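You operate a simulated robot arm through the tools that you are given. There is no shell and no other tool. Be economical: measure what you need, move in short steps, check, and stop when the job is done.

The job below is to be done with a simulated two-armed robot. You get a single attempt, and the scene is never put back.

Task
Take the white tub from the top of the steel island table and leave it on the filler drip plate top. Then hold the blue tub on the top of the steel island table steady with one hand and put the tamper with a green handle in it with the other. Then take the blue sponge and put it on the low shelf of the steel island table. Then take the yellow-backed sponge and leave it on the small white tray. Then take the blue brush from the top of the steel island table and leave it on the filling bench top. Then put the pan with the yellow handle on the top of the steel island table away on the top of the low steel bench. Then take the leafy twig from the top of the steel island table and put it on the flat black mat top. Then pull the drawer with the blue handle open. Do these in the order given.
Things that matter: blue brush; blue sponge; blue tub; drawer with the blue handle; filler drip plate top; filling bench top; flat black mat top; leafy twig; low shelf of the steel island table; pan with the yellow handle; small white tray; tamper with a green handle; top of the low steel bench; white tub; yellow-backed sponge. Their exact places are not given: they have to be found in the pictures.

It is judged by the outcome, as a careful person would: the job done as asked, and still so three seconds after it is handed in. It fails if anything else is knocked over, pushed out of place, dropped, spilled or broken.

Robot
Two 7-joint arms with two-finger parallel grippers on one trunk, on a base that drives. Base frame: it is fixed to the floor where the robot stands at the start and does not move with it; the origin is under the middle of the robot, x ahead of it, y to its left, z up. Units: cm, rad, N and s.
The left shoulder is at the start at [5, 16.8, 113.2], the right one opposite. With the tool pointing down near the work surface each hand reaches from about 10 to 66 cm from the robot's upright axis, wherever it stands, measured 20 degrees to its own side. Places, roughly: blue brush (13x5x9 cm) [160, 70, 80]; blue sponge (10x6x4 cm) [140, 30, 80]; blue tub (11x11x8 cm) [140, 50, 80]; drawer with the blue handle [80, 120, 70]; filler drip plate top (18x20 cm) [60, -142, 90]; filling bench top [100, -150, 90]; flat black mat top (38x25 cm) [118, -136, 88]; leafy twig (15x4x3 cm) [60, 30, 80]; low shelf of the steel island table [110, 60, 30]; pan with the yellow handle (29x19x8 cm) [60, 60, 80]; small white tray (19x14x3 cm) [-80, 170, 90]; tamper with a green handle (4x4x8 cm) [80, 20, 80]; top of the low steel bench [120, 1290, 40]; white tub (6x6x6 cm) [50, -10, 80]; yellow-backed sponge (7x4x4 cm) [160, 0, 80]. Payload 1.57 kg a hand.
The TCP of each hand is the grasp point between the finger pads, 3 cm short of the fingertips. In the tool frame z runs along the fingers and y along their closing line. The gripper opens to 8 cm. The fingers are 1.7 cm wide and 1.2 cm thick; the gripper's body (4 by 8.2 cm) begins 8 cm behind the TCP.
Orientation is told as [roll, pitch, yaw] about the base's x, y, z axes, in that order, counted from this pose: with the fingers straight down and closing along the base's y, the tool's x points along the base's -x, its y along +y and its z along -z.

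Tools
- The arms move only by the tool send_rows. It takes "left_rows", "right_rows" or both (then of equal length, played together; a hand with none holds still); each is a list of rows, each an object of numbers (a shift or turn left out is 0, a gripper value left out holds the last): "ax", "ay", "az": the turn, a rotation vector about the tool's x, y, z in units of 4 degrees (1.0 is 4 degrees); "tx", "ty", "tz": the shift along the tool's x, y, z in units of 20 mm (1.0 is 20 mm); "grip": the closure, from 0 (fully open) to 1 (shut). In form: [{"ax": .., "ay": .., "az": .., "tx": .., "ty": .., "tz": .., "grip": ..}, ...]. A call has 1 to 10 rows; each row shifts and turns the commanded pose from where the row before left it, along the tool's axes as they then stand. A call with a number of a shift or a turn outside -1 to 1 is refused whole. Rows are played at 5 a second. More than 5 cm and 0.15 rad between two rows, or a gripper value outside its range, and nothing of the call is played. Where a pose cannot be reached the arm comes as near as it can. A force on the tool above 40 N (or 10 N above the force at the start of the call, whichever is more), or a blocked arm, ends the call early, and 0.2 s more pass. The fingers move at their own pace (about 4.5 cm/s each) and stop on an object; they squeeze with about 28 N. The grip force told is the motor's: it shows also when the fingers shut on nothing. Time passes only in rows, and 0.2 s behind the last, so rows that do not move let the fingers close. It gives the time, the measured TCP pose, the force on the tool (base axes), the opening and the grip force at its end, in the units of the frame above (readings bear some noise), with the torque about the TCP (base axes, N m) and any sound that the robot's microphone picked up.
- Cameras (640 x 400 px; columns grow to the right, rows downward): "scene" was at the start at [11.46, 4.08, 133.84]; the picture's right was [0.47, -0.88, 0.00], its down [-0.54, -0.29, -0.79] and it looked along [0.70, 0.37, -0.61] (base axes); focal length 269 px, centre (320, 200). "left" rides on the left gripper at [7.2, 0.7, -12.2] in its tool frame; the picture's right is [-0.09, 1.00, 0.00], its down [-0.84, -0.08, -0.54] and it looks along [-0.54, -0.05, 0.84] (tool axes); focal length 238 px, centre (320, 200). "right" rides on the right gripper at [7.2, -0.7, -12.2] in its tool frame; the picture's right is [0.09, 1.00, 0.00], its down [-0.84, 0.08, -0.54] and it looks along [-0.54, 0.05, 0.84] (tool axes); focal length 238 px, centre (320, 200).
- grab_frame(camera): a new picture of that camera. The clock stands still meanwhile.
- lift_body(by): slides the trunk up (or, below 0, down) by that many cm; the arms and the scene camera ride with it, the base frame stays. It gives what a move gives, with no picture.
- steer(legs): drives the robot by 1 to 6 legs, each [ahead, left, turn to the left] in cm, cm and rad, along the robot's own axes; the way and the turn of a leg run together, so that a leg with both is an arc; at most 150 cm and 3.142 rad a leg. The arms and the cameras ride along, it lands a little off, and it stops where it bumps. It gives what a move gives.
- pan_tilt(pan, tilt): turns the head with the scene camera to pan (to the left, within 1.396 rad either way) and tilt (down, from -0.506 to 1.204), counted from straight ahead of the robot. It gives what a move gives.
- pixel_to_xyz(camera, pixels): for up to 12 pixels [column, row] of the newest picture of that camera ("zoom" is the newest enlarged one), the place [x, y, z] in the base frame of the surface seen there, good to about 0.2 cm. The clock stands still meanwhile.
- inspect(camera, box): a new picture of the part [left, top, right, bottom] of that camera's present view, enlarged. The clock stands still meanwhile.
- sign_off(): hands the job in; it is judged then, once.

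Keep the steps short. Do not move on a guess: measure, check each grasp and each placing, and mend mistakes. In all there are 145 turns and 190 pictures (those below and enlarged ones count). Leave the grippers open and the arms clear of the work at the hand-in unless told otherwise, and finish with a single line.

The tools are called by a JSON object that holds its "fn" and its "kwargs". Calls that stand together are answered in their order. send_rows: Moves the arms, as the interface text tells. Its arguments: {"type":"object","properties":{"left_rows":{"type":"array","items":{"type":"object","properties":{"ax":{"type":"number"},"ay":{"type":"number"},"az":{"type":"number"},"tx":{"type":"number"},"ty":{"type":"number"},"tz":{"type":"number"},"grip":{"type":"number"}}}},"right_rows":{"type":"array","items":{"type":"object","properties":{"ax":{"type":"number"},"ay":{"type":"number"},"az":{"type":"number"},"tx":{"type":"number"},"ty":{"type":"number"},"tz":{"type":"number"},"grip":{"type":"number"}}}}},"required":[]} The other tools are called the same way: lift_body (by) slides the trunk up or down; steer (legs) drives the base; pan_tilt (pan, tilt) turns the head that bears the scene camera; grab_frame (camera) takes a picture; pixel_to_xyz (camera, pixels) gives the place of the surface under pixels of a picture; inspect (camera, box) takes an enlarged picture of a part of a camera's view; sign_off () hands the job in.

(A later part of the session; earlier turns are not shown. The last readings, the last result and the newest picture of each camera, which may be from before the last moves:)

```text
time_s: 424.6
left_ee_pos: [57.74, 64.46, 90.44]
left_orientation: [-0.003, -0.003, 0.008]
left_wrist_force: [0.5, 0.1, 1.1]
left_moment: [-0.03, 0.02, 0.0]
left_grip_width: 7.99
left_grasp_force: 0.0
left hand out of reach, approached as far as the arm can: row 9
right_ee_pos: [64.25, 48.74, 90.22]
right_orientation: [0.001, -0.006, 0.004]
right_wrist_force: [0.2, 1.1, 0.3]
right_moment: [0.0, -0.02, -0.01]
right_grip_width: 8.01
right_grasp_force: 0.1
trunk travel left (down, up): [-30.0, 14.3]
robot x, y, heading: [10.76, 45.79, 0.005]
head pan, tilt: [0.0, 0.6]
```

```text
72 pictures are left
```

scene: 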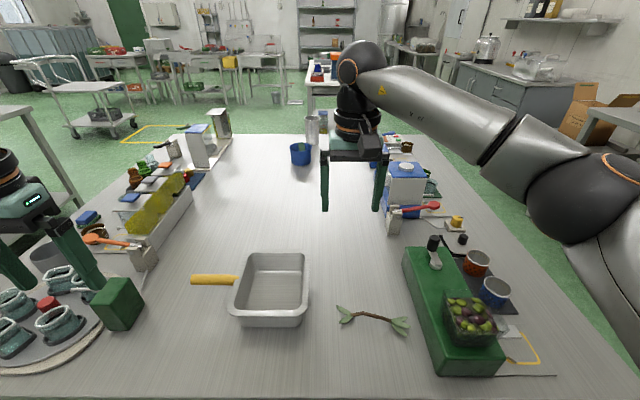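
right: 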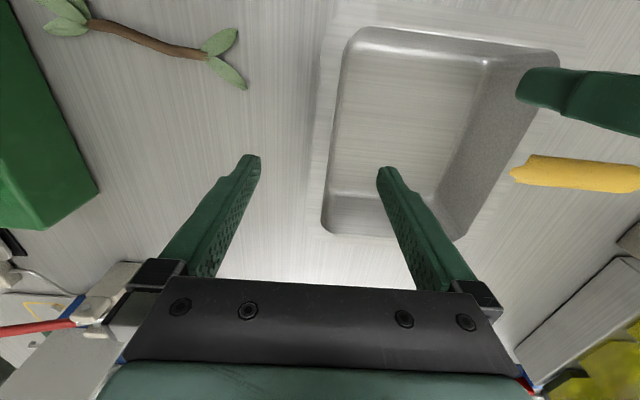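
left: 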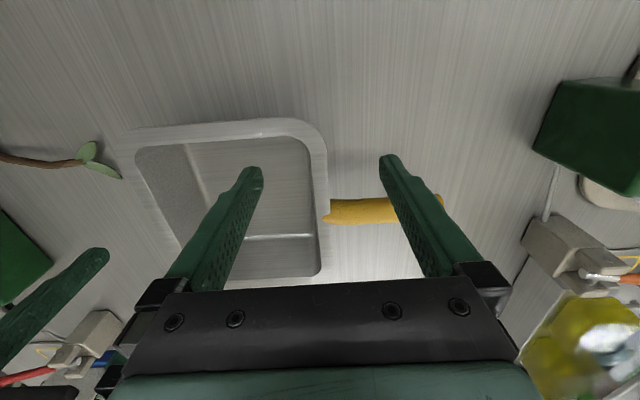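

Both hands straddle the flanges, and the left outer finger clears the handle by 3 cm. I'll lower both with the trunk by 6 cm, close both and lift 8 cm.

{"fn": "lift_body", "kwargs": {"by": -6}}

{"fn": "send_rows", "kwargs": {"left_rows": [{"grip": 1}, {}, {}, {}, {}, {}], "right_rows": [{"grip": 1}, {}, {}, {}, {}, {}]}}

{"fn": "lift_body", "kwargs": {"by": 3}}

{"fn": "grab_frame", "kwargs": {"camera": "right"}}

{"fn": "grab_frame", "kwargs": {"camera": "left"}}

```text
time_s: 425.6
left_ee_pos: [57.62, 64.48, 84.56]
left_orientation: [-0.001, -0.005, 0.004]
left_wrist_force: [0.6, 0.0, -0.8]
left_moment: [0.01, -0.03, 0.01]
left_grip_width: 8.01
left_grasp_force: 0.2
right_ee_pos: [64.14, 48.81, 84.19]
right_orientation: [0.0, -0.006, 0.009]
right_wrist_force: [0.0, -0.4, 0.4]
right_moment: [-0.05, 0.0, 0.05]
right_grip_width: 7.98
right_grasp_force: 0.0
trunk travel left (down, up): [-24.0, 20.3]
robot x, y, heading: [10.68, 45.39, 0.003]
head pan, tilt: [0.0, 0.6]
```

```text
time_s: 427.0
left_ee_pos: [57.65, 64.34, 84.48]
left_orientation: [-0.01, -0.005, 0.004]
left_wrist_force: [1.8, -12.3, 0.1]
left_moment: [-1.12, -0.52, -0.32]
left_grip_width: 1.65
left_grasp_force: 27.8
right_ee_pos: [64.1, 49.08, 84.18]
right_orientation: [0.007, -0.006, 0.009]
right_wrist_force: [-0.3, 11.7, 0.0]
right_moment: [1.15, 0.49, -0.35]
right_grip_width: 1.68
right_grasp_force: 28.2
trunk travel left (down, up): [-24.0, 20.3]
robot x, y, heading: [10.52, 45.57, 0.009]
head pan, tilt: [0.0, 0.6]
```

```text
time_s: 427.7
left_ee_pos: [57.73, 64.29, 87.56]
left_orientation: [-0.008, -0.007, 0.005]
left_wrist_force: [2.0, -18.6, -1.0]
left_moment: [-1.19, 0.15, -0.52]
left_grip_width: 1.64
left_grasp_force: 27.8
right_ee_pos: [64.11, 49.07, 87.19]
right_orientation: [0.005, -0.006, 0.007]
right_wrist_force: [-1.6, 18.4, -0.8]
right_moment: [1.15, -0.04, -0.45]
right_grip_width: 1.66
right_grasp_force: 28.0
trunk travel left (down, up): [-27.0, 17.3]
robot x, y, heading: [10.85, 45.6, 0.01]
head pan, tilt: [0.0, 0.6]
```

```text
71 pictures are left
```

right: 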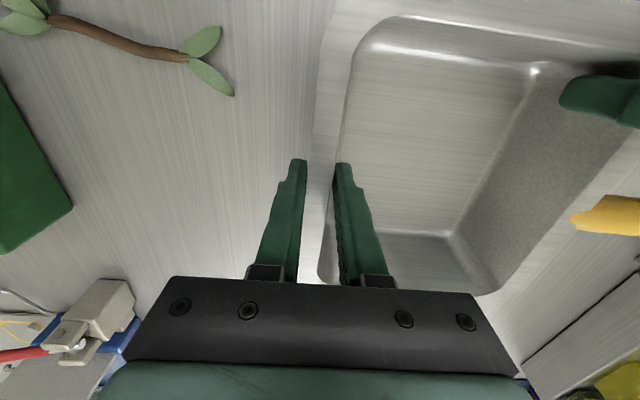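

```text
70 pictures are left
```

left: 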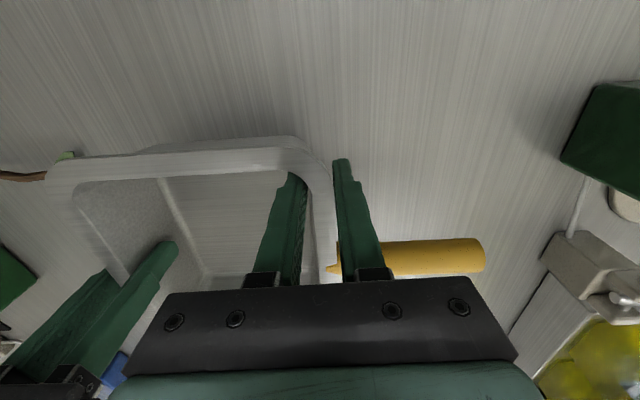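

The pan is lifted level and held by both hands. I'll raise 10 cm more, back away, turn north and look for the route to the low bench, about 12 m away.

{"fn": "lift_body", "kwargs": {"by": 10}}

{"fn": "steer", "kwargs": {"legs": [[-35, 0, 0], [0, 0, 1.565], [120, 0, 0]]}}

{"fn": "pan_tilt", "kwargs": {"pan": 0.0, "tilt": 0.25}}

{"fn": "grab_frame", "kwargs": {"camera": "scene"}}

```text
time_s: 429.0
left_ee_pos: [57.82, 64.36, 97.48]
left_orientation: [-0.01, -0.005, 0.006]
left_wrist_force: [2.0, -19.7, -2.3]
left_moment: [-1.18, 0.25, -0.52]
left_grip_width: 1.66
left_grasp_force: 27.5
right_ee_pos: [64.25, 49.06, 97.21]
right_orientation: [0.007, -0.005, 0.007]
right_wrist_force: [-2.8, 20.4, 0.5]
right_moment: [1.27, -0.04, -0.5]
right_grip_width: 1.69
right_grasp_force: 27.7
trunk travel left (down, up): [-37.0, 7.3]
robot x, y, heading: [10.73, 45.45, 0.005]
head pan, tilt: [0.0, 0.6]
```

```text
time_s: 441.0
left_ee_pos: [-49.96, 213.43, 97.43]
left_orientation: [-0.008, -0.007, 1.613]
left_wrist_force: [19.9, 2.2, -2.6]
left_moment: [0.0, -1.21, -0.49]
left_grip_width: 1.62
left_grasp_force: 28.0
right_ee_pos: [-34.88, 220.45, 97.21]
right_orientation: [0.005, -0.006, 1.613]
right_wrist_force: [-18.7, -2.9, -0.7]
right_moment: [-0.16, 1.23, -0.47]
right_grip_width: 1.7
right_grasp_force: 27.9
trunk travel left (down, up): [-37.0, 7.3]
robot x, y, heading: [-29.44, 166.99, 1.612]
head pan, tilt: [0.0, 0.6]
```

```text
time_s: 441.8
left_ee_pos: [-49.92, 213.3, 97.51]
left_orientation: [-0.011, -0.005, 1.613]
left_wrist_force: [1.0, -5.5, -1.3]
left_moment: [0.26, -1.0, -0.44]
left_grip_width: 1.67
left_grasp_force: 28.0
right_ee_pos: [-34.87, 220.41, 97.23]
right_orientation: [0.006, -0.006, 1.615]
right_wrist_force: [-1.6, 5.4, -0.8]
right_moment: [-0.4, 1.01, -0.46]
right_grip_width: 1.65
right_grasp_force: 27.4
trunk travel left (down, up): [-37.0, 7.3]
robot x, y, heading: [-29.22, 166.95, 1.614]
head pan, tilt: [0.0, 0.25]
```

```text
69 pictures are left
```

scene: 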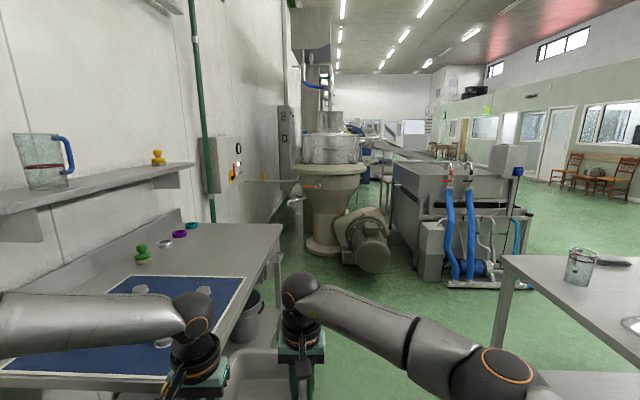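

The grinder machine and tank block the direct way north. I'll take the passage east (y≈184) to x≈245, where the floor is open, then face north and look.

{"fn": "steer", "kwargs": {"legs": [[0, 0, -1.614], [0, 16, 0], [137, 0, 0], [137, 0, 0], [0, 0, 1.57]]}}

{"fn": "grab_frame", "kwargs": {"camera": "scene"}}

```text
time_s: 464.5
left_ee_pos: [225.11, 228.47, 97.57]
left_orientation: [-0.009, -0.007, 1.572]
left_wrist_force: [7.0, -2.1, -1.8]
left_moment: [-0.02, -1.01, -0.44]
left_grip_width: 1.65
left_grasp_force: 28.3
right_ee_pos: [240.55, 234.83, 97.12]
right_orientation: [0.006, -0.004, 1.574]
right_wrist_force: [-6.4, 2.7, 0.2]
right_moment: [-0.15, 1.06, -0.44]
right_grip_width: 1.65
right_grasp_force: 27.5
trunk travel left (down, up): [-37.0, 7.3]
robot x, y, heading: [243.85, 181.34, 1.573]
head pan, tilt: [0.0, 0.25]
```

```text
68 pictures are left
```

scene: 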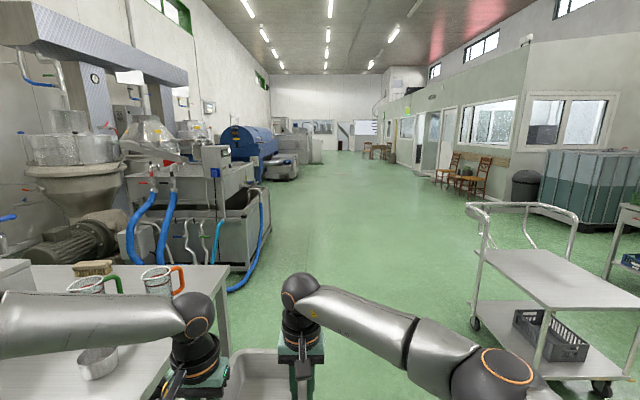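

The aisle ahead is open. I'll measure the obstacles flanking it.

{"fn": "pixel_to_xyz", "kwargs": {"camera": "scene", "pixels": [[262, 255], [240, 290], [475, 325], [296, 178], [300, 165], [440, 185], [370, 157], [310, 158], [330, 153], [230, 320], [320, 146]]}}

{"fn": "inspect", "kwargs": {"camera": "scene", "box": [230, 100, 430, 200]}}

```text
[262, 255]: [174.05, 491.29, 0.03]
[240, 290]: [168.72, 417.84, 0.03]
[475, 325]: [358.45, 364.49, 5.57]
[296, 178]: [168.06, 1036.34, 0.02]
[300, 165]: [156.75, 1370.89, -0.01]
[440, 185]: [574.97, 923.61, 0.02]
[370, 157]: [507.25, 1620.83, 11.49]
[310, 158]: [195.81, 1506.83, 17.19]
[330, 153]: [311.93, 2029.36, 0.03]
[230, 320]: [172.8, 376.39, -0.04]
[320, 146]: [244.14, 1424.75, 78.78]
```

```text
3.20 times, centred on (330, 150) of scene
```

zoom: 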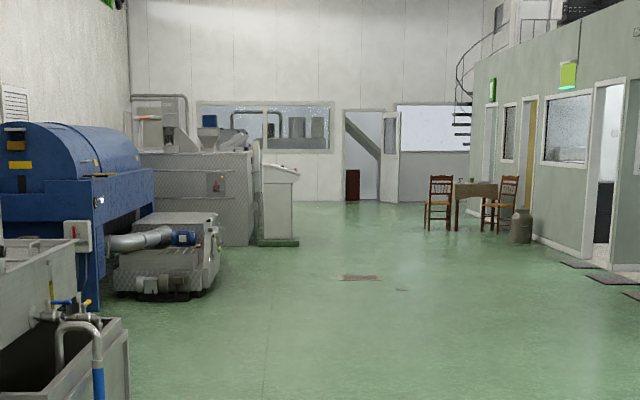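

The aisle between x 175 and 358 is clear to beyond y 1300. I'll drive north 860 cm along x≈245 and look again.

{"fn": "steer", "kwargs": {"legs": [[145, 0, 0], [145, 0, 0], [145, 0, 0], [145, 0, 0], [145, 0, 0], [145, 0, 0]]}}

{"fn": "pan_tilt", "kwargs": {"pan": 0.5, "tilt": 0.3}}

{"fn": "grab_frame", "kwargs": {"camera": "scene"}}

```text
time_s: 505.7
left_ee_pos: [246.18, 1098.42, 97.5]
left_orientation: [-0.011, -0.005, 1.538]
left_wrist_force: [6.0, -2.8, -1.7]
left_moment: [-0.1, -1.0, -0.38]
left_grip_width: 1.66
left_grasp_force: 28.1
right_ee_pos: [261.72, 1104.36, 97.18]
right_orientation: [0.007, -0.006, 1.54]
right_wrist_force: [-6.4, 1.9, -0.3]
right_moment: [-0.1, 1.02, -0.41]
right_grip_width: 1.64
right_grasp_force: 27.9
trunk travel left (down, up): [-37.0, 7.3]
robot x, y, heading: [263.72, 1050.45, 1.54]
head pan, tilt: [0.0, 0.25]
```

```text
time_s: 506.6
left_ee_pos: [246.27, 1098.35, 97.45]
left_orientation: [-0.01, -0.005, 1.54]
left_wrist_force: [0.3, -3.8, -1.8]
left_moment: [0.19, -1.01, -0.32]
left_grip_width: 1.64
left_grasp_force: 28.3
right_ee_pos: [261.65, 1104.47, 97.1]
right_orientation: [0.007, -0.006, 1.54]
right_wrist_force: [-1.3, 5.5, -0.9]
right_moment: [-0.34, 1.0, -0.39]
right_grip_width: 1.63
right_grasp_force: 28.1
trunk travel left (down, up): [-37.0, 7.3]
robot x, y, heading: [263.08, 1050.41, 1.539]
head pan, tilt: [0.499, 0.3]
```

```text
66 pictures are left
```

scene: 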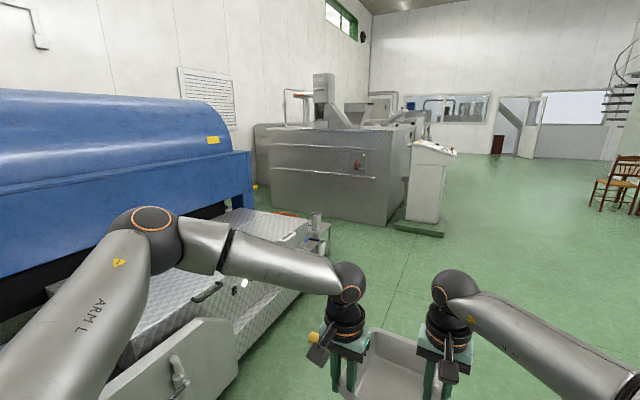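

The low checker-plate steel bench is in front of the blue machine, around (240,265). I'll measure its top and surroundings.

{"fn": "pixel_to_xyz", "kwargs": {"camera": "scene", "pixels": [[270, 225], [300, 240], [240, 265], [255, 300], [310, 262], [220, 290], [250, 225], [320, 215], [200, 335], [330, 245], [290, 222], [240, 282]]}}

{"fn": "inspect", "kwargs": {"camera": "scene", "box": [100, 170, 360, 360]}}

```text
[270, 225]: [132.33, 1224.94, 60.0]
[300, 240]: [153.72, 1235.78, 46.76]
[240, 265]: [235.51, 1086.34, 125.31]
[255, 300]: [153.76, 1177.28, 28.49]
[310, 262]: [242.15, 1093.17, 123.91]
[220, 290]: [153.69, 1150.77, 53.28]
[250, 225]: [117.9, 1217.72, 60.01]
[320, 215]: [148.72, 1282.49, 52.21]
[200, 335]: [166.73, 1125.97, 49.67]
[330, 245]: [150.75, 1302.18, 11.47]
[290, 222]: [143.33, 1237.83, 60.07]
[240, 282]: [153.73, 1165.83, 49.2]
```

```text
2.11 times, centred on (230, 265) of scene
```

zoom: 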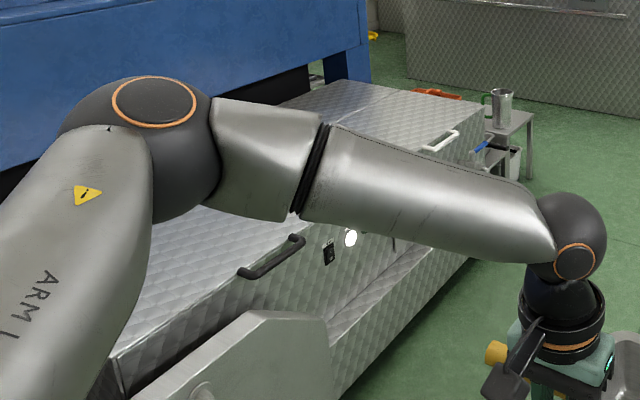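

The bench is beyond the checker-plate machine, with a jug on it, near (140, 1285). I'll drive ahead 235, turn to face west and look.

{"fn": "steer", "kwargs": {"legs": [[118, 0, 0], [118, 0, 0], [0, 0, 1.6]]}}

{"fn": "pan_tilt", "kwargs": {"pan": 0.0, "tilt": 0.5}}

{"fn": "grab_frame", "kwargs": {"camera": "scene"}}

```text
time_s: 522.0
left_ee_pos: [222.1, 1266.92, 97.5]
left_orientation: [-0.01, -0.008, -3.138]
left_wrist_force: [3.5, 4.1, -2.3]
left_moment: [1.02, -0.06, -0.36]
left_grip_width: 1.66
left_grasp_force: 27.4
right_ee_pos: [215.68, 1282.2, 97.2]
right_orientation: [0.006, -0.005, -3.136]
right_wrist_force: [-3.7, -3.1, -1.1]
right_moment: [-1.01, -0.14, -0.35]
right_grip_width: 1.64
right_grasp_force: 28.4
trunk travel left (down, up): [-37.0, 7.3]
robot x, y, heading: [269.58, 1286.26, -3.14]
head pan, tilt: [0.499, 0.3]
```

```text
time_s: 523.0
left_ee_pos: [222.16, 1267.01, 97.48]
left_orientation: [-0.011, -0.006, -3.139]
left_wrist_force: [3.3, 1.4, -1.9]
left_moment: [1.01, 0.24, -0.28]
left_grip_width: 1.63
left_grasp_force: 27.8
right_ee_pos: [215.74, 1282.25, 97.2]
right_orientation: [0.009, -0.007, -3.136]
right_wrist_force: [-2.7, -1.3, -1.2]
right_moment: [-1.0, -0.38, -0.37]
right_grip_width: 1.62
right_grasp_force: 28.5
trunk travel left (down, up): [-37.0, 7.3]
robot x, y, heading: [269.16, 1285.96, -3.141]
head pan, tilt: [0.0, 0.499]
```

```text
64 pictures are left
```

scene: 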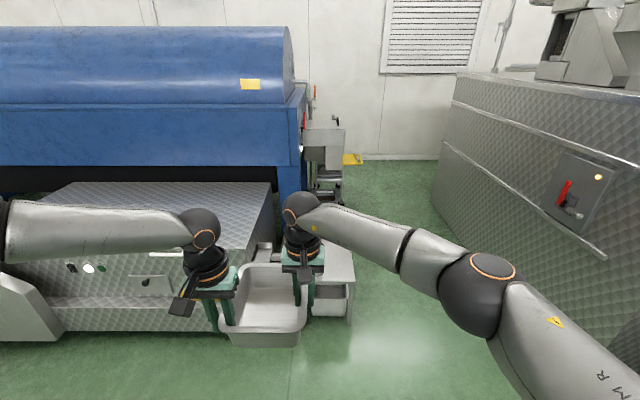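

My hands cover part of it. I'll measure the visible bench top around (338,262) and look through the right-hand camera.

{"fn": "pixel_to_xyz", "kwargs": {"camera": "scene", "pixels": [[345, 250], [350, 280], [335, 270], [325, 245], [262, 252], [345, 300], [350, 310], [338, 258], [300, 250], [272, 205]]}}

{"fn": "inspect", "kwargs": {"camera": "scene", "box": [170, 180, 390, 360]}}

{"fn": "grab_frame", "kwargs": {"camera": "right"}}

```text
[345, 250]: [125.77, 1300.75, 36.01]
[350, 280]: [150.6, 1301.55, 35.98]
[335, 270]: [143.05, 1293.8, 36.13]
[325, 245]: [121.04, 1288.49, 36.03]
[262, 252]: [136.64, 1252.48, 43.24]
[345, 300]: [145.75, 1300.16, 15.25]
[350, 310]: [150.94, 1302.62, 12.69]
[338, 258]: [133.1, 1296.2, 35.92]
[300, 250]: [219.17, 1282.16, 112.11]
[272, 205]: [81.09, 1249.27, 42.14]
```

```text
2.22 times, centred on (280, 270) of scene
```

zoom: 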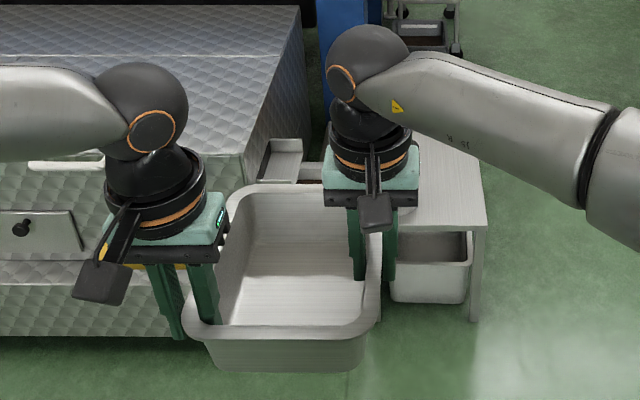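

```text
62 pictures are left
```

right: 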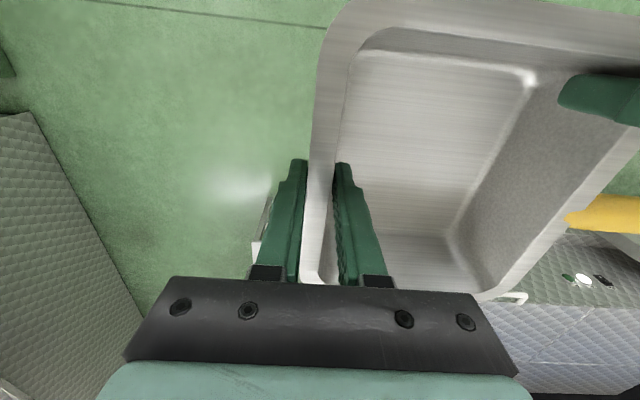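

Bench top is z 36, with front edge x≈151 and north edge y≈1301.5. I'll strafe right 55 cm and look left to see the whole top and what stands on it.

{"fn": "steer", "kwargs": {"legs": [[0, -55, 0]]}}

{"fn": "pan_tilt", "kwargs": {"pan": 0.55, "tilt": 0.5}}

{"fn": "grab_frame", "kwargs": {"camera": "scene"}}

```text
time_s: 528.3
left_ee_pos: [221.83, 1321.56, 97.51]
left_orientation: [-0.01, -0.005, -3.137]
left_wrist_force: [3.8, 1.2, -1.1]
left_moment: [0.94, 0.06, -0.3]
left_grip_width: 1.68
left_grasp_force: 27.8
right_ee_pos: [215.43, 1336.76, 97.23]
right_orientation: [0.009, -0.005, -3.135]
right_wrist_force: [-2.9, -1.3, -0.7]
right_moment: [-0.96, -0.19, -0.36]
right_grip_width: 1.61
right_grasp_force: 27.4
trunk travel left (down, up): [-37.0, 7.3]
robot x, y, heading: [269.39, 1340.39, -3.137]
head pan, tilt: [0.0, 0.499]
```

```text
time_s: 529.2
left_ee_pos: [221.89, 1321.61, 97.49]
left_orientation: [-0.011, -0.005, -3.138]
left_wrist_force: [3.6, 0.2, -1.9]
left_moment: [0.99, 0.29, -0.26]
left_grip_width: 1.63
left_grasp_force: 27.5
right_ee_pos: [215.37, 1336.74, 97.28]
right_orientation: [0.008, -0.006, -3.135]
right_wrist_force: [-3.7, -1.0, -2.2]
right_moment: [-0.99, -0.36, -0.34]
right_grip_width: 1.61
right_grasp_force: 27.4
trunk travel left (down, up): [-37.0, 7.3]
robot x, y, heading: [269.33, 1340.12, -3.139]
head pan, tilt: [0.55, 0.499]
```

```text
61 pictures are left
```

scene: 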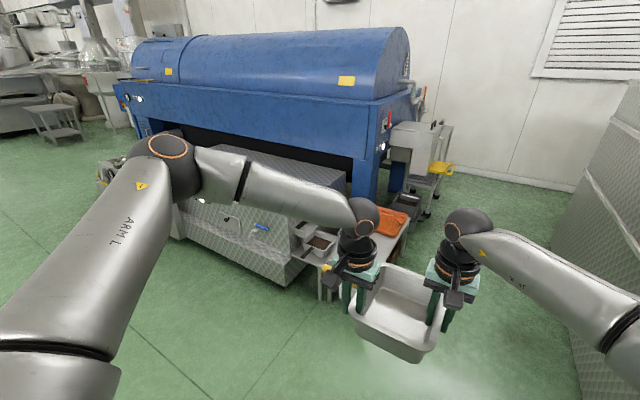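

The left wrist still covers it. I'll turn the body right 0.4 and pan the head left accordingly, so the hands move out of the line of sight.

{"fn": "steer", "kwargs": {"legs": [[0, 0, -0.45]]}}

{"fn": "pan_tilt", "kwargs": {"pan": 1.05, "tilt": 0.55}}

{"fn": "grab_frame", "kwargs": {"camera": "scene"}}

```text
time_s: 531.0
left_ee_pos: [218.45, 1344.26, 97.65]
left_orientation: [-0.009, -0.005, 2.691]
left_wrist_force: [3.9, -0.8, -2.6]
left_moment: [0.57, -0.72, -0.34]
left_grip_width: 1.62
left_grasp_force: 27.9
right_ee_pos: [219.24, 1360.68, 97.21]
right_orientation: [0.009, -0.007, 2.692]
right_wrist_force: [-4.6, 0.4, 0.6]
right_moment: [-0.81, 0.61, -0.4]
right_grip_width: 1.62
right_grasp_force: 27.9
trunk travel left (down, up): [-37.0, 7.3]
robot x, y, heading: [269.22, 1340.4, 2.695]
head pan, tilt: [0.55, 0.499]
```

```text
time_s: 531.9
left_ee_pos: [218.41, 1344.18, 97.57]
left_orientation: [-0.012, -0.005, 2.691]
left_wrist_force: [1.4, -0.7, -2.3]
left_moment: [0.88, -0.16, -0.05]
left_grip_width: 1.63
left_grasp_force: 27.9
right_ee_pos: [219.31, 1360.68, 97.25]
right_orientation: [0.008, -0.009, 2.693]
right_wrist_force: [-2.8, 0.3, -1.0]
right_moment: [-1.02, 0.06, -0.32]
right_grip_width: 1.61
right_grasp_force: 28.0
trunk travel left (down, up): [-37.0, 7.3]
robot x, y, heading: [269.17, 1340.63, 2.692]
head pan, tilt: [1.051, 0.55]
```

```text
60 pictures are left
```

scene: 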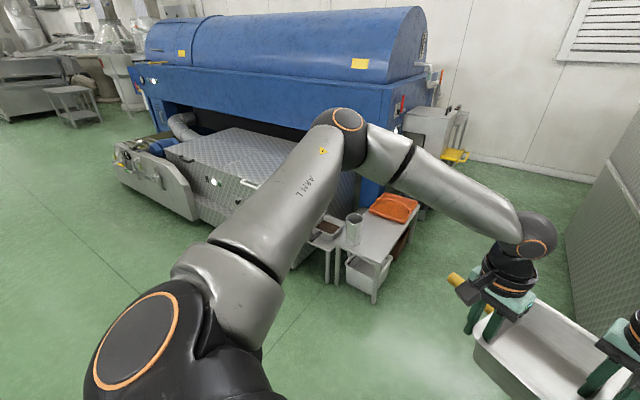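

The bench is visible now. I'll zoom and measure: orange tray at (395,207), jug at (353,228), free top around (375,240).

{"fn": "inspect", "kwargs": {"camera": "scene", "box": [310, 180, 430, 310]}}

{"fn": "pixel_to_xyz", "kwargs": {"camera": "scene", "pixels": [[375, 262], [342, 248], [418, 212], [375, 235], [385, 222], [372, 208], [414, 215], [395, 215], [353, 240], [362, 228], [400, 235], [353, 215]]}}

```text
3.08 times, centred on (370, 245) of scene
```

zoom: 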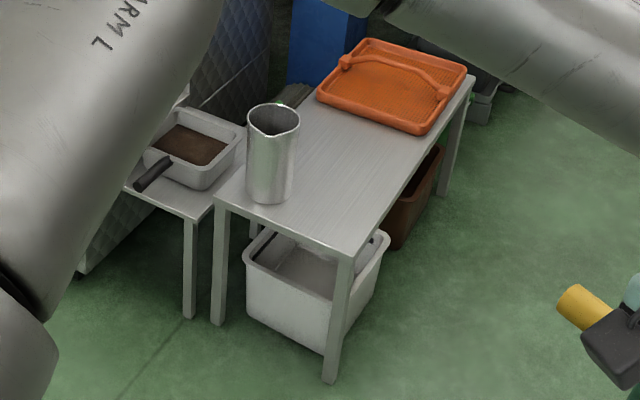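

```text
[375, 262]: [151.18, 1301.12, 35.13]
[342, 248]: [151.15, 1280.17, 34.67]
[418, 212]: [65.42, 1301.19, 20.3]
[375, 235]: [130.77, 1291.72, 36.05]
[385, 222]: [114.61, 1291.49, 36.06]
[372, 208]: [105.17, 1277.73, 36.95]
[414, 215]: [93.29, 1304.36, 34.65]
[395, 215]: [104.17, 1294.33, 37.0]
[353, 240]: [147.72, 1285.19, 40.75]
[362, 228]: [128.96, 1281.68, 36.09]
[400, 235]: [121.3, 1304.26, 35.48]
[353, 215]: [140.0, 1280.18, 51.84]
```

The bench top is free for x 110–138; the jug stands at (143, 1281) and the orange tray is west of x 109. The pan should land centred near (123, 1290). I'll align (heading π, y≈1301.5), lower the trunk fully while still in front, then drive in.

{"fn": "steer", "kwargs": {"legs": [[0, 0, 0.449], [0, 39, 0]]}}

{"fn": "lift_body", "kwargs": {"by": -35}}

{"fn": "steer", "kwargs": {"legs": [[60, 0, 0]]}}

{"fn": "pan_tilt", "kwargs": {"pan": 0.05, "tilt": 0.75}}

{"fn": "grab_frame", "kwargs": {"camera": "scene"}}

```text
time_s: 537.2
left_ee_pos: [221.93, 1282.74, 97.52]
left_orientation: [-0.011, -0.006, -3.142]
left_wrist_force: [2.9, -0.1, -3.1]
left_moment: [0.89, -0.01, -0.22]
left_grip_width: 1.64
left_grasp_force: 28.2
right_ee_pos: [215.46, 1297.94, 97.21]
right_orientation: [0.008, -0.007, -3.138]
right_wrist_force: [-3.6, 0.1, 0.1]
right_moment: [-0.98, -0.1, -0.33]
right_grip_width: 1.59
right_grasp_force: 27.7
trunk travel left (down, up): [-37.0, 7.3]
robot x, y, heading: [268.83, 1301.57, -3.139]
head pan, tilt: [1.051, 0.55]
```

```text
time_s: 540.6
left_ee_pos: [221.91, 1282.67, 62.41]
left_orientation: [-0.013, -0.005, -3.141]
left_wrist_force: [3.9, 1.2, -2.4]
left_moment: [0.88, -0.33, -0.21]
left_grip_width: 1.66
left_grasp_force: 27.8
right_ee_pos: [215.48, 1297.92, 62.2]
right_orientation: [0.008, -0.009, -3.138]
right_wrist_force: [-3.3, -1.4, -0.3]
right_moment: [-0.97, 0.13, -0.35]
right_grip_width: 1.6
right_grasp_force: 28.0
trunk travel left (down, up): [-2.0, 42.3]
robot x, y, heading: [269.02, 1301.47, -3.14]
head pan, tilt: [1.051, 0.55]
```

```text
time_s: 544.0
left_ee_pos: [162.06, 1283.17, 62.43]
left_orientation: [-0.01, -0.006, 3.135]
left_wrist_force: [2.3, 0.1, -2.0]
left_moment: [0.93, -0.03, -0.17]
left_grip_width: 1.63
left_grasp_force: 27.9
right_ee_pos: [155.76, 1298.3, 62.1]
right_orientation: [0.009, -0.006, 3.137]
right_wrist_force: [-3.3, -0.6, -1.2]
right_moment: [-0.93, -0.1, -0.3]
right_grip_width: 1.57
right_grasp_force: 28.0
trunk travel left (down, up): [-2.0, 42.3]
robot x, y, heading: [209.1, 1301.35, 3.14]
head pan, tilt: [1.051, 0.55]
```

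```text
time_s: 545.2
left_ee_pos: [162.11, 1283.08, 62.46]
left_orientation: [-0.013, -0.005, 3.136]
left_wrist_force: [2.6, 0.8, -2.6]
left_moment: [0.96, 0.06, -0.13]
left_grip_width: 1.67
left_grasp_force: 28.4
right_ee_pos: [155.72, 1298.27, 62.24]
right_orientation: [0.009, -0.007, 3.137]
right_wrist_force: [-2.2, -0.6, 0.1]
right_moment: [-0.95, -0.19, -0.26]
right_grip_width: 1.57
right_grasp_force: 28.4
trunk travel left (down, up): [-2.0, 42.3]
robot x, y, heading: [209.3, 1301.51, 3.143]
head pan, tilt: [0.051, 0.75]
```

```text
58 pictures are left
```

scene: 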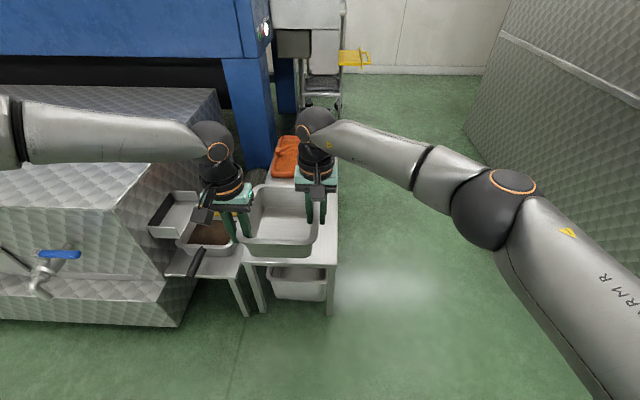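

The pan clears the jug: bottom 56, jug top 52. I'll drive in 27 cm and look down.

{"fn": "steer", "kwargs": {"legs": [[27, 0, 0]]}}

{"fn": "grab_frame", "kwargs": {"camera": "scene"}}

{"fn": "grab_frame", "kwargs": {"camera": "left"}}

```text
time_s: 547.2
left_ee_pos: [134.45, 1283.46, 62.54]
left_orientation: [-0.013, -0.005, 3.131]
left_wrist_force: [2.8, 1.6, -2.3]
left_moment: [0.86, -0.28, -0.22]
left_grip_width: 1.66
left_grasp_force: 27.5
right_ee_pos: [128.06, 1298.86, 62.34]
right_orientation: [0.008, -0.009, 3.133]
right_wrist_force: [-2.4, -0.1, -1.4]
right_moment: [-0.98, 0.15, -0.3]
right_grip_width: 1.58
right_grasp_force: 27.9
trunk travel left (down, up): [-2.0, 42.3]
robot x, y, heading: [181.67, 1301.8, 3.131]
head pan, tilt: [0.051, 0.75]
```

```text
57 pictures are left
```

scene: 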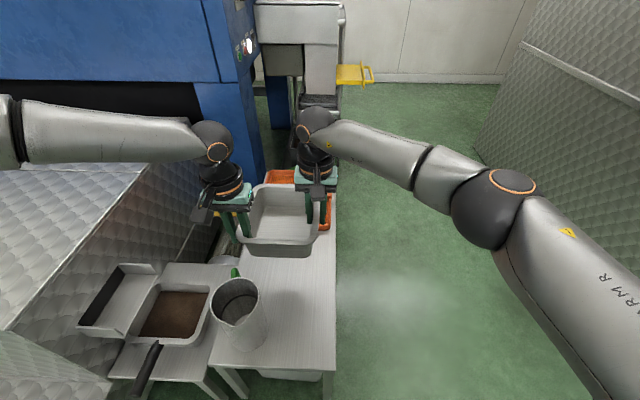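

```text
56 pictures are left
```

left: 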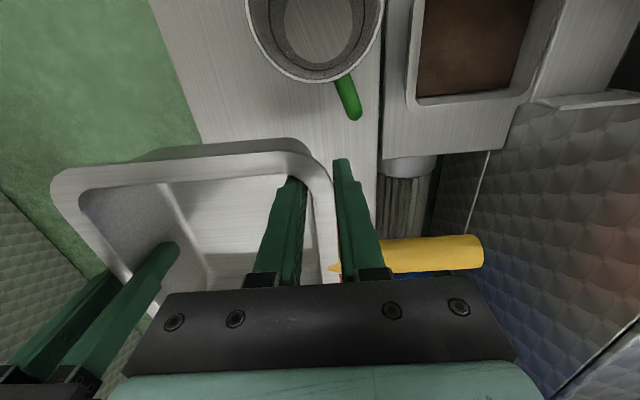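

I'll measure the jug's green handle, its rim and the orange tray's near edge against the pan.

{"fn": "pixel_to_xyz", "kwargs": {"camera": "left", "pixels": [[355, 115], [340, 85], [315, 80], [378, 20], [370, 130], [245, 20]]}}

{"fn": "pixel_to_xyz", "kwargs": {"camera": "scene", "pixels": [[330, 225], [325, 230], [285, 178], [235, 272], [260, 285], [333, 195], [265, 255]]}}

```text
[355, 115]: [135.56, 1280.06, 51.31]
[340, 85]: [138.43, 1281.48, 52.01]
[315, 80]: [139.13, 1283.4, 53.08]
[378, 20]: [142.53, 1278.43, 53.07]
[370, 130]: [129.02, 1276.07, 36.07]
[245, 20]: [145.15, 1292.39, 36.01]
```

```text
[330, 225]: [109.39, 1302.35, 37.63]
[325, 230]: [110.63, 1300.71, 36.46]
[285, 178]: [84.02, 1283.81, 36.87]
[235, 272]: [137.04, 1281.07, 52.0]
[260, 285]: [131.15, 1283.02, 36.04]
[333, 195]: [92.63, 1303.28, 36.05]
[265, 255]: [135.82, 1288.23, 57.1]
```

I'll release only the left hand here, with the pan over the bench, raise it and see how the pan sits in the right hand alone.

{"fn": "send_rows", "kwargs": {"left_rows": [{"grip": 0.6}, {}, {}]}}

{"fn": "grab_frame", "kwargs": {"camera": "right"}}

```text
time_s: 548.0
left_ee_pos: [134.3, 1283.48, 62.45]
left_orientation: [-0.011, -0.004, 3.131]
left_wrist_force: [0.1, 0.5, 0.4]
left_moment: [0.04, 0.01, -0.01]
left_grip_width: 3.19
left_grasp_force: 0.0
right_ee_pos: [128.1, 1298.84, 62.14]
right_orientation: [0.009, -0.006, 3.133]
right_wrist_force: [0.4, 0.1, -2.6]
right_moment: [0.23, 0.01, 0.0]
right_grip_width: 1.47
right_grasp_force: 28.1
trunk travel left (down, up): [-2.0, 42.3]
robot x, y, heading: [181.51, 1301.6, 3.133]
head pan, tilt: [0.051, 0.75]
```

```text
55 pictures are left
```

right: 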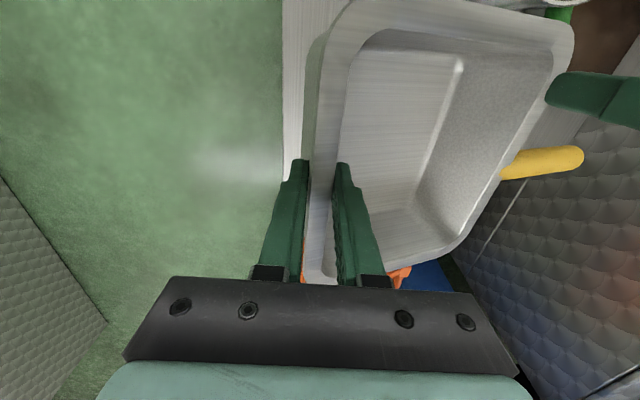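

The right hand holds the pan well: 2.6 N, slight droop. I'll raise the left hand out, then the right goes 7 cm forward and 9 down.

{"fn": "send_rows", "kwargs": {"left_rows": [{"tz": -0.8}, {"tz": -1}, {"tz": -1}, {"tz": -1}, {"tz": -1}, {"tz": -1, "ty": 0.5}, {"tz": -1, "ty": 0.5}, {"ty": 0.5}]}}

{"fn": "send_rows", "kwargs": {"right_rows": [{"tx": -0.5}, {"tx": -0.5}, {"tx": -0.5}, {"tx": -0.5, "tz": 0.3}, {"tx": -0.5, "tz": 0.5}, {"tx": -0.5, "tz": 0.7}, {"tx": -0.5, "tz": 0.7}, {"tz": 0.7}, {"tz": 0.7}, {"tz": 0.7}]}}

{"fn": "grab_frame", "kwargs": {"camera": "scene"}}

{"fn": "grab_frame", "kwargs": {"camera": "right"}}

```text
time_s: 549.8
left_ee_pos: [134.41, 1280.31, 76.28]
left_orientation: [-0.013, -0.005, 3.131]
left_wrist_force: [0.5, -0.6, 0.2]
left_moment: [0.0, -0.01, 0.01]
left_grip_width: 3.21
left_grasp_force: 0.1
right_ee_pos: [128.08, 1298.82, 62.24]
right_orientation: [0.008, -0.007, 3.134]
right_wrist_force: [0.0, -0.4, -3.5]
right_moment: [0.25, 0.04, -0.03]
right_grip_width: 1.47
right_grasp_force: 27.8
trunk travel left (down, up): [-2.0, 42.3]
robot x, y, heading: [181.96, 1301.4, 3.131]
head pan, tilt: [0.051, 0.75]
```

```text
time_s: 552.0
left_ee_pos: [134.35, 1280.35, 76.26]
left_orientation: [-0.014, -0.005, 3.132]
left_wrist_force: [-1.3, 0.2, 0.2]
left_moment: [-0.01, 0.01, -0.01]
left_grip_width: 3.21
left_grasp_force: 0.1
right_ee_pos: [124.84, 1300.0, 56.33]
right_orientation: [0.009, -0.006, 3.133]
right_wrist_force: [-0.9, 0.1, -2.5]
right_moment: [0.26, 0.0, -0.04]
right_grip_width: 1.47
right_grasp_force: 27.8
right hand out of reach, approached as far as the arm can: row 4, 5, 6, 7, 9
trunk travel left (down, up): [-2.0, 42.3]
robot x, y, heading: [181.48, 1301.53, 3.137]
head pan, tilt: [0.051, 0.75]
```

```text
54 pictures are left
```

scene: 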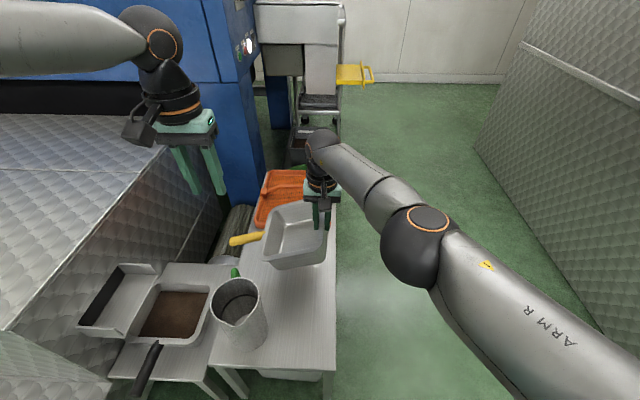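

```text
53 pictures are left
```

right: 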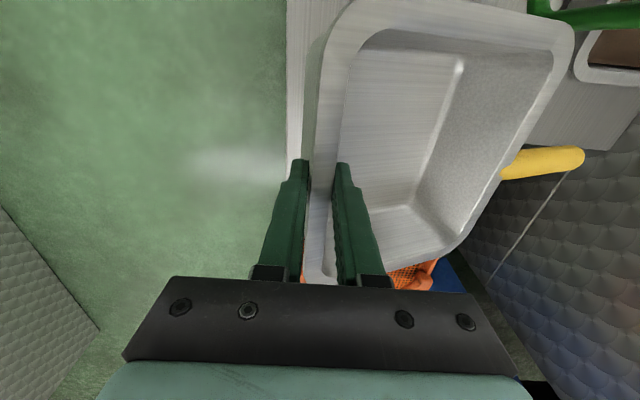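

The right arm's forward limit puts the pan centre at about (126.6, 1291.5). That is still clear of the jug (x ≥ 139, its handle tip at y 1280) and the tray (x ≤ 110). I'll inch the base 1.3 cm ahead and lower.

{"fn": "steer", "kwargs": {"legs": [[1.3, 0, 0]]}}

{"fn": "send_rows", "kwargs": {"right_rows": [{"tz": 0.6, "ty": 0.3}, {"tz": 0.6, "ty": 0.3}, {"tz": 0.6}, {"tz": 0.6}, {"tz": 0.5}, {}]}}

{"fn": "grab_frame", "kwargs": {"camera": "scene"}}

{"fn": "grab_frame", "kwargs": {"camera": "right"}}

```text
time_s: 552.7
left_ee_pos: [133.02, 1280.39, 76.23]
left_orientation: [-0.013, -0.005, 3.131]
left_wrist_force: [-1.2, 0.3, 1.0]
left_moment: [0.02, 0.03, -0.01]
left_grip_width: 3.19
left_grasp_force: 0.1
right_ee_pos: [123.68, 1299.95, 56.38]
right_orientation: [0.007, -0.009, 3.132]
right_wrist_force: [0.2, 0.7, -2.7]
right_moment: [0.22, -0.04, -0.03]
right_grip_width: 1.45
right_grasp_force: 28.1
trunk travel left (down, up): [-2.0, 42.3]
robot x, y, heading: [180.53, 1301.55, 3.134]
head pan, tilt: [0.051, 0.75]
```

```text
time_s: 554.1
left_ee_pos: [133.19, 1280.28, 76.12]
left_orientation: [-0.012, -0.005, 3.132]
left_wrist_force: [0.8, 0.5, -0.7]
left_moment: [-0.01, 0.0, 0.02]
left_grip_width: 3.2
left_grasp_force: 0.1
right_ee_pos: [124.56, 1299.83, 51.89]
right_orientation: [0.01, -0.007, 3.135]
right_wrist_force: [-0.4, 0.1, -3.4]
right_moment: [0.25, 0.03, 0.01]
right_grip_width: 1.46
right_grasp_force: 28.0
right hand out of reach, approached as far as the arm can: row 1, 2, 4
trunk travel left (down, up): [-2.0, 42.3]
robot x, y, heading: [180.62, 1301.68, 3.133]
head pan, tilt: [0.051, 0.75]
```

```text
52 pictures are left
```

scene: 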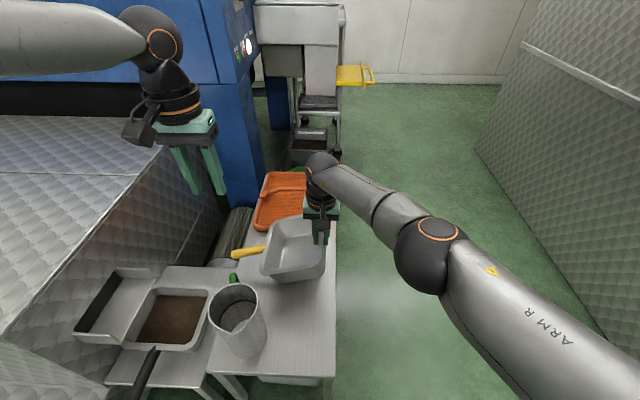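

```text
51 pictures are left
```

right: 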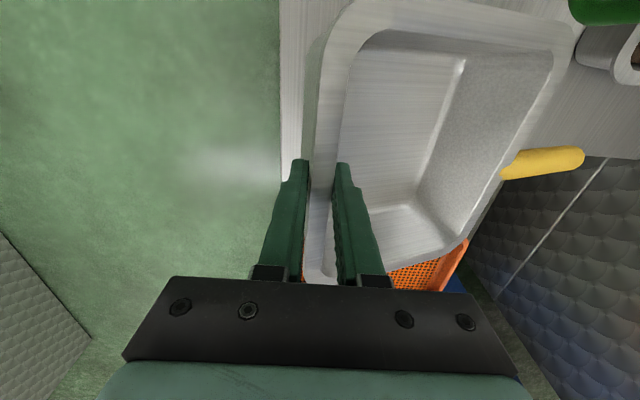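

There's 9 cm to go. I'll use the last 2 cm of trunk travel, then the arm for the rest, watching the force.

{"fn": "lift_body", "kwargs": {"by": -1.9}}

{"fn": "send_rows", "kwargs": {"right_rows": [{"tz": 0.5}, {"tz": 0.5}, {"tz": 0.5}, {"tz": 0.4}, {}]}}

{"fn": "inspect", "kwargs": {"camera": "scene", "box": [190, 150, 370, 300]}}

```text
time_s: 554.8
left_ee_pos: [133.21, 1280.37, 74.3]
left_orientation: [-0.013, -0.004, 3.13]
left_wrist_force: [-0.1, 0.0, 0.3]
left_moment: [0.02, 0.02, -0.02]
left_grip_width: 3.22
left_grasp_force: 0.2
right_ee_pos: [124.62, 1299.73, 49.91]
right_orientation: [0.008, -0.007, 3.133]
right_wrist_force: [0.6, -0.2, -3.4]
right_moment: [0.24, 0.01, 0.0]
right_grip_width: 1.51
right_grasp_force: 27.8
trunk travel left (down, up): [-0.1, 44.2]
robot x, y, heading: [180.16, 1301.54, 3.134]
head pan, tilt: [0.051, 0.75]
```

```text
time_s: 556.0
left_ee_pos: [133.01, 1280.27, 74.34]
left_orientation: [-0.013, -0.005, 3.13]
left_wrist_force: [-0.3, -0.2, -0.8]
left_moment: [0.0, 0.01, 0.0]
left_grip_width: 3.19
left_grasp_force: 0.1
right_ee_pos: [124.98, 1299.86, 47.99]
right_orientation: [0.01, -0.007, 3.135]
right_wrist_force: [0.5, 0.0, -2.3]
right_moment: [0.22, 0.02, -0.05]
right_grip_width: 1.47
right_grasp_force: 28.6
right hand out of reach, approached as far as the arm can: row 1, 3, 4
trunk travel left (down, up): [-0.1, 44.2]
robot x, y, heading: [180.37, 1301.41, 3.127]
head pan, tilt: [0.051, 0.75]
```

```text
2.67 times, centred on (280, 225) of scene
```

zoom: 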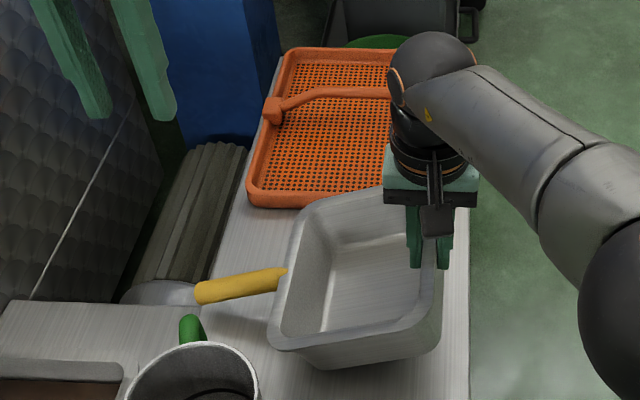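

I need about 3–5 cm more. A forward pitch of 8° frees the reach, so I'll do that and keep lowering gently.

{"fn": "send_rows", "kwargs": {"right_rows": [{"ay": -1}, {"ay": -1}, {"tz": 0.4, "tx": -0.1}, {"tz": 0.4}, {"tz": 0.4}, {"tz": 0.3}, {}]}}

{"fn": "inspect", "kwargs": {"camera": "scene", "box": [190, 150, 370, 300]}}

```text
time_s: 557.6
left_ee_pos: [133.04, 1280.29, 74.32]
left_orientation: [-0.013, -0.006, 3.131]
left_wrist_force: [-0.7, -0.9, -0.4]
left_moment: [-0.03, 0.01, -0.04]
left_grip_width: 3.22
left_grasp_force: 0.1
right_ee_pos: [123.93, 1301.51, 44.8]
right_orientation: [0.01, -0.073, 3.134]
right_wrist_force: [-0.2, 0.4, -1.2]
right_moment: [0.05, -0.09, -0.01]
right_grip_width: 1.4
right_grasp_force: 28.0
right hand out of reach, approached as far as the arm can: row 1, 2, 3, 5
trunk travel left (down, up): [-0.1, 44.2]
robot x, y, heading: [180.7, 1301.69, 3.134]
head pan, tilt: [0.051, 0.75]
```

```text
2.67 times, centred on (280, 225) of scene
```

zoom: 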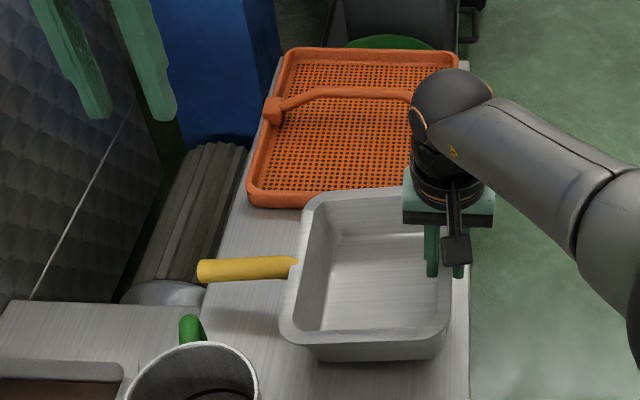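

The pan's left bottom edge is touching and it's nearly flat. I'll shift 1.2 cm inward (south) and settle the rest.

{"fn": "send_rows", "kwargs": {"right_rows": [{"ty": 0.3}, {"ty": 0.3}, {"tz": 0.3}, {"tz": 0.3}, {"tz": 0.2}, {}]}}

{"fn": "inspect", "kwargs": {"camera": "scene", "box": [190, 150, 370, 300]}}

{"fn": "grab_frame", "kwargs": {"camera": "right"}}

```text
time_s: 559.0
left_ee_pos: [133.08, 1280.29, 74.38]
left_orientation: [-0.011, -0.005, 3.132]
left_wrist_force: [1.1, -1.2, -0.3]
left_moment: [-0.01, -0.02, -0.02]
left_grip_width: 3.2
left_grasp_force: 0.0
right_ee_pos: [124.65, 1300.74, 43.59]
right_orientation: [0.008, -0.075, 3.132]
right_wrist_force: [-1.2, -0.1, -1.1]
right_moment: [0.04, -0.09, -0.03]
right_grip_width: 1.38
right_grasp_force: 27.9
right hand out of reach, approached as far as the arm can: row 1, 2, 5
trunk travel left (down, up): [-0.1, 44.2]
robot x, y, heading: [180.66, 1301.57, 3.13]
head pan, tilt: [0.051, 0.75]
```

```text
2.67 times, centred on (280, 225) of scene
```

zoom: 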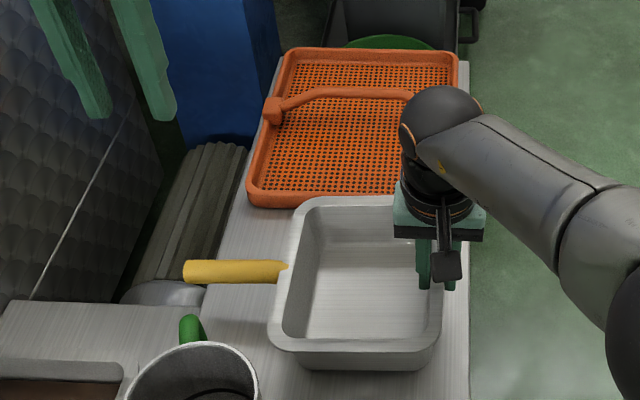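

```text
47 pictures are left
```

right: 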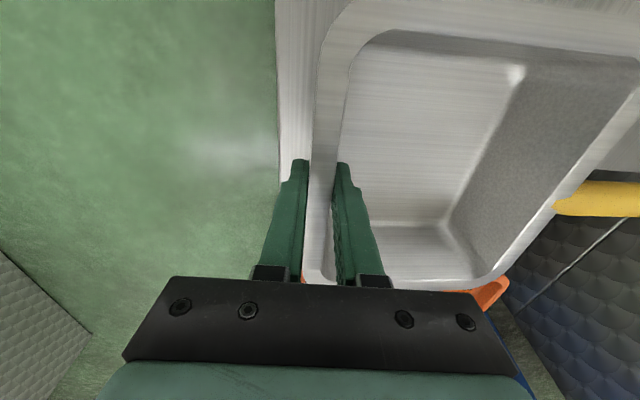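

The pan is practically flat on the bench. I'll make a last 0.6 cm, release, then rise straight up.

{"fn": "send_rows", "kwargs": {"right_rows": [{"tz": 0.3}, {"grip": 0.65}, {}, {}]}}

{"fn": "lift_body", "kwargs": {"by": 12}}

{"fn": "inspect", "kwargs": {"camera": "scene", "box": [150, 150, 410, 350]}}

{"fn": "grab_frame", "kwargs": {"camera": "right"}}

```text
time_s: 560.0
left_ee_pos: [133.08, 1280.4, 74.39]
left_orientation: [-0.013, -0.006, 3.13]
left_wrist_force: [-0.2, 0.7, 0.3]
left_moment: [0.04, -0.02, -0.03]
left_grip_width: 3.2
left_grasp_force: 0.1
right_ee_pos: [124.85, 1300.73, 43.04]
right_orientation: [0.009, -0.075, 3.134]
right_wrist_force: [-1.2, 0.2, 0.6]
right_moment: [0.0, 0.02, 0.0]
right_grip_width: 2.8
right_grasp_force: 0.0
right hand out of reach, approached as far as the arm can: row 1
trunk travel left (down, up): [-0.1, 44.2]
robot x, y, heading: [180.4, 1301.93, 3.137]
head pan, tilt: [0.051, 0.75]
```

```text
time_s: 561.5
left_ee_pos: [133.09, 1280.32, 86.26]
left_orientation: [-0.013, -0.005, 3.133]
left_wrist_force: [0.2, 0.0, 0.9]
left_moment: [0.0, 0.04, 0.03]
left_grip_width: 3.2
left_grasp_force: 0.0
right_ee_pos: [124.76, 1300.71, 54.99]
right_orientation: [0.01, -0.076, 3.133]
right_wrist_force: [0.6, -0.3, -0.2]
right_moment: [-0.01, -0.02, 0.0]
right_grip_width: 2.8
right_grasp_force: 0.1
trunk travel left (down, up): [-12.1, 32.2]
robot x, y, heading: [180.7, 1301.69, 3.135]
head pan, tilt: [0.051, 0.75]
```

```text
2.00 times, centred on (280, 250) of scene
```

zoom: 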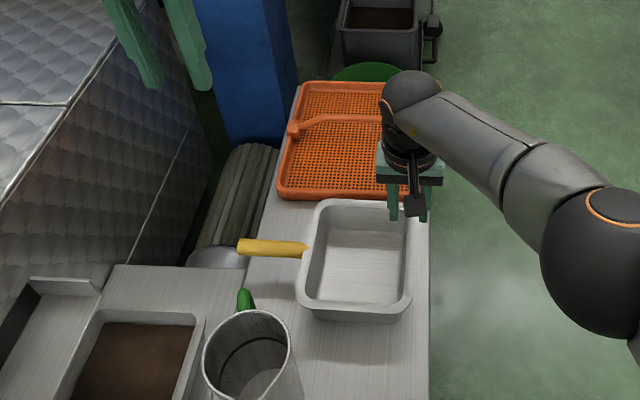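

```text
45 pictures are left
```

right: 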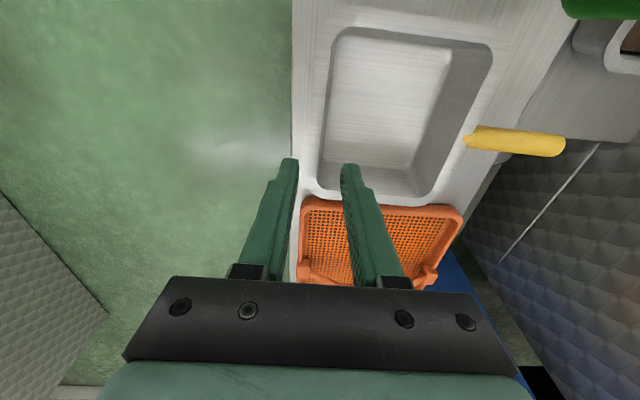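

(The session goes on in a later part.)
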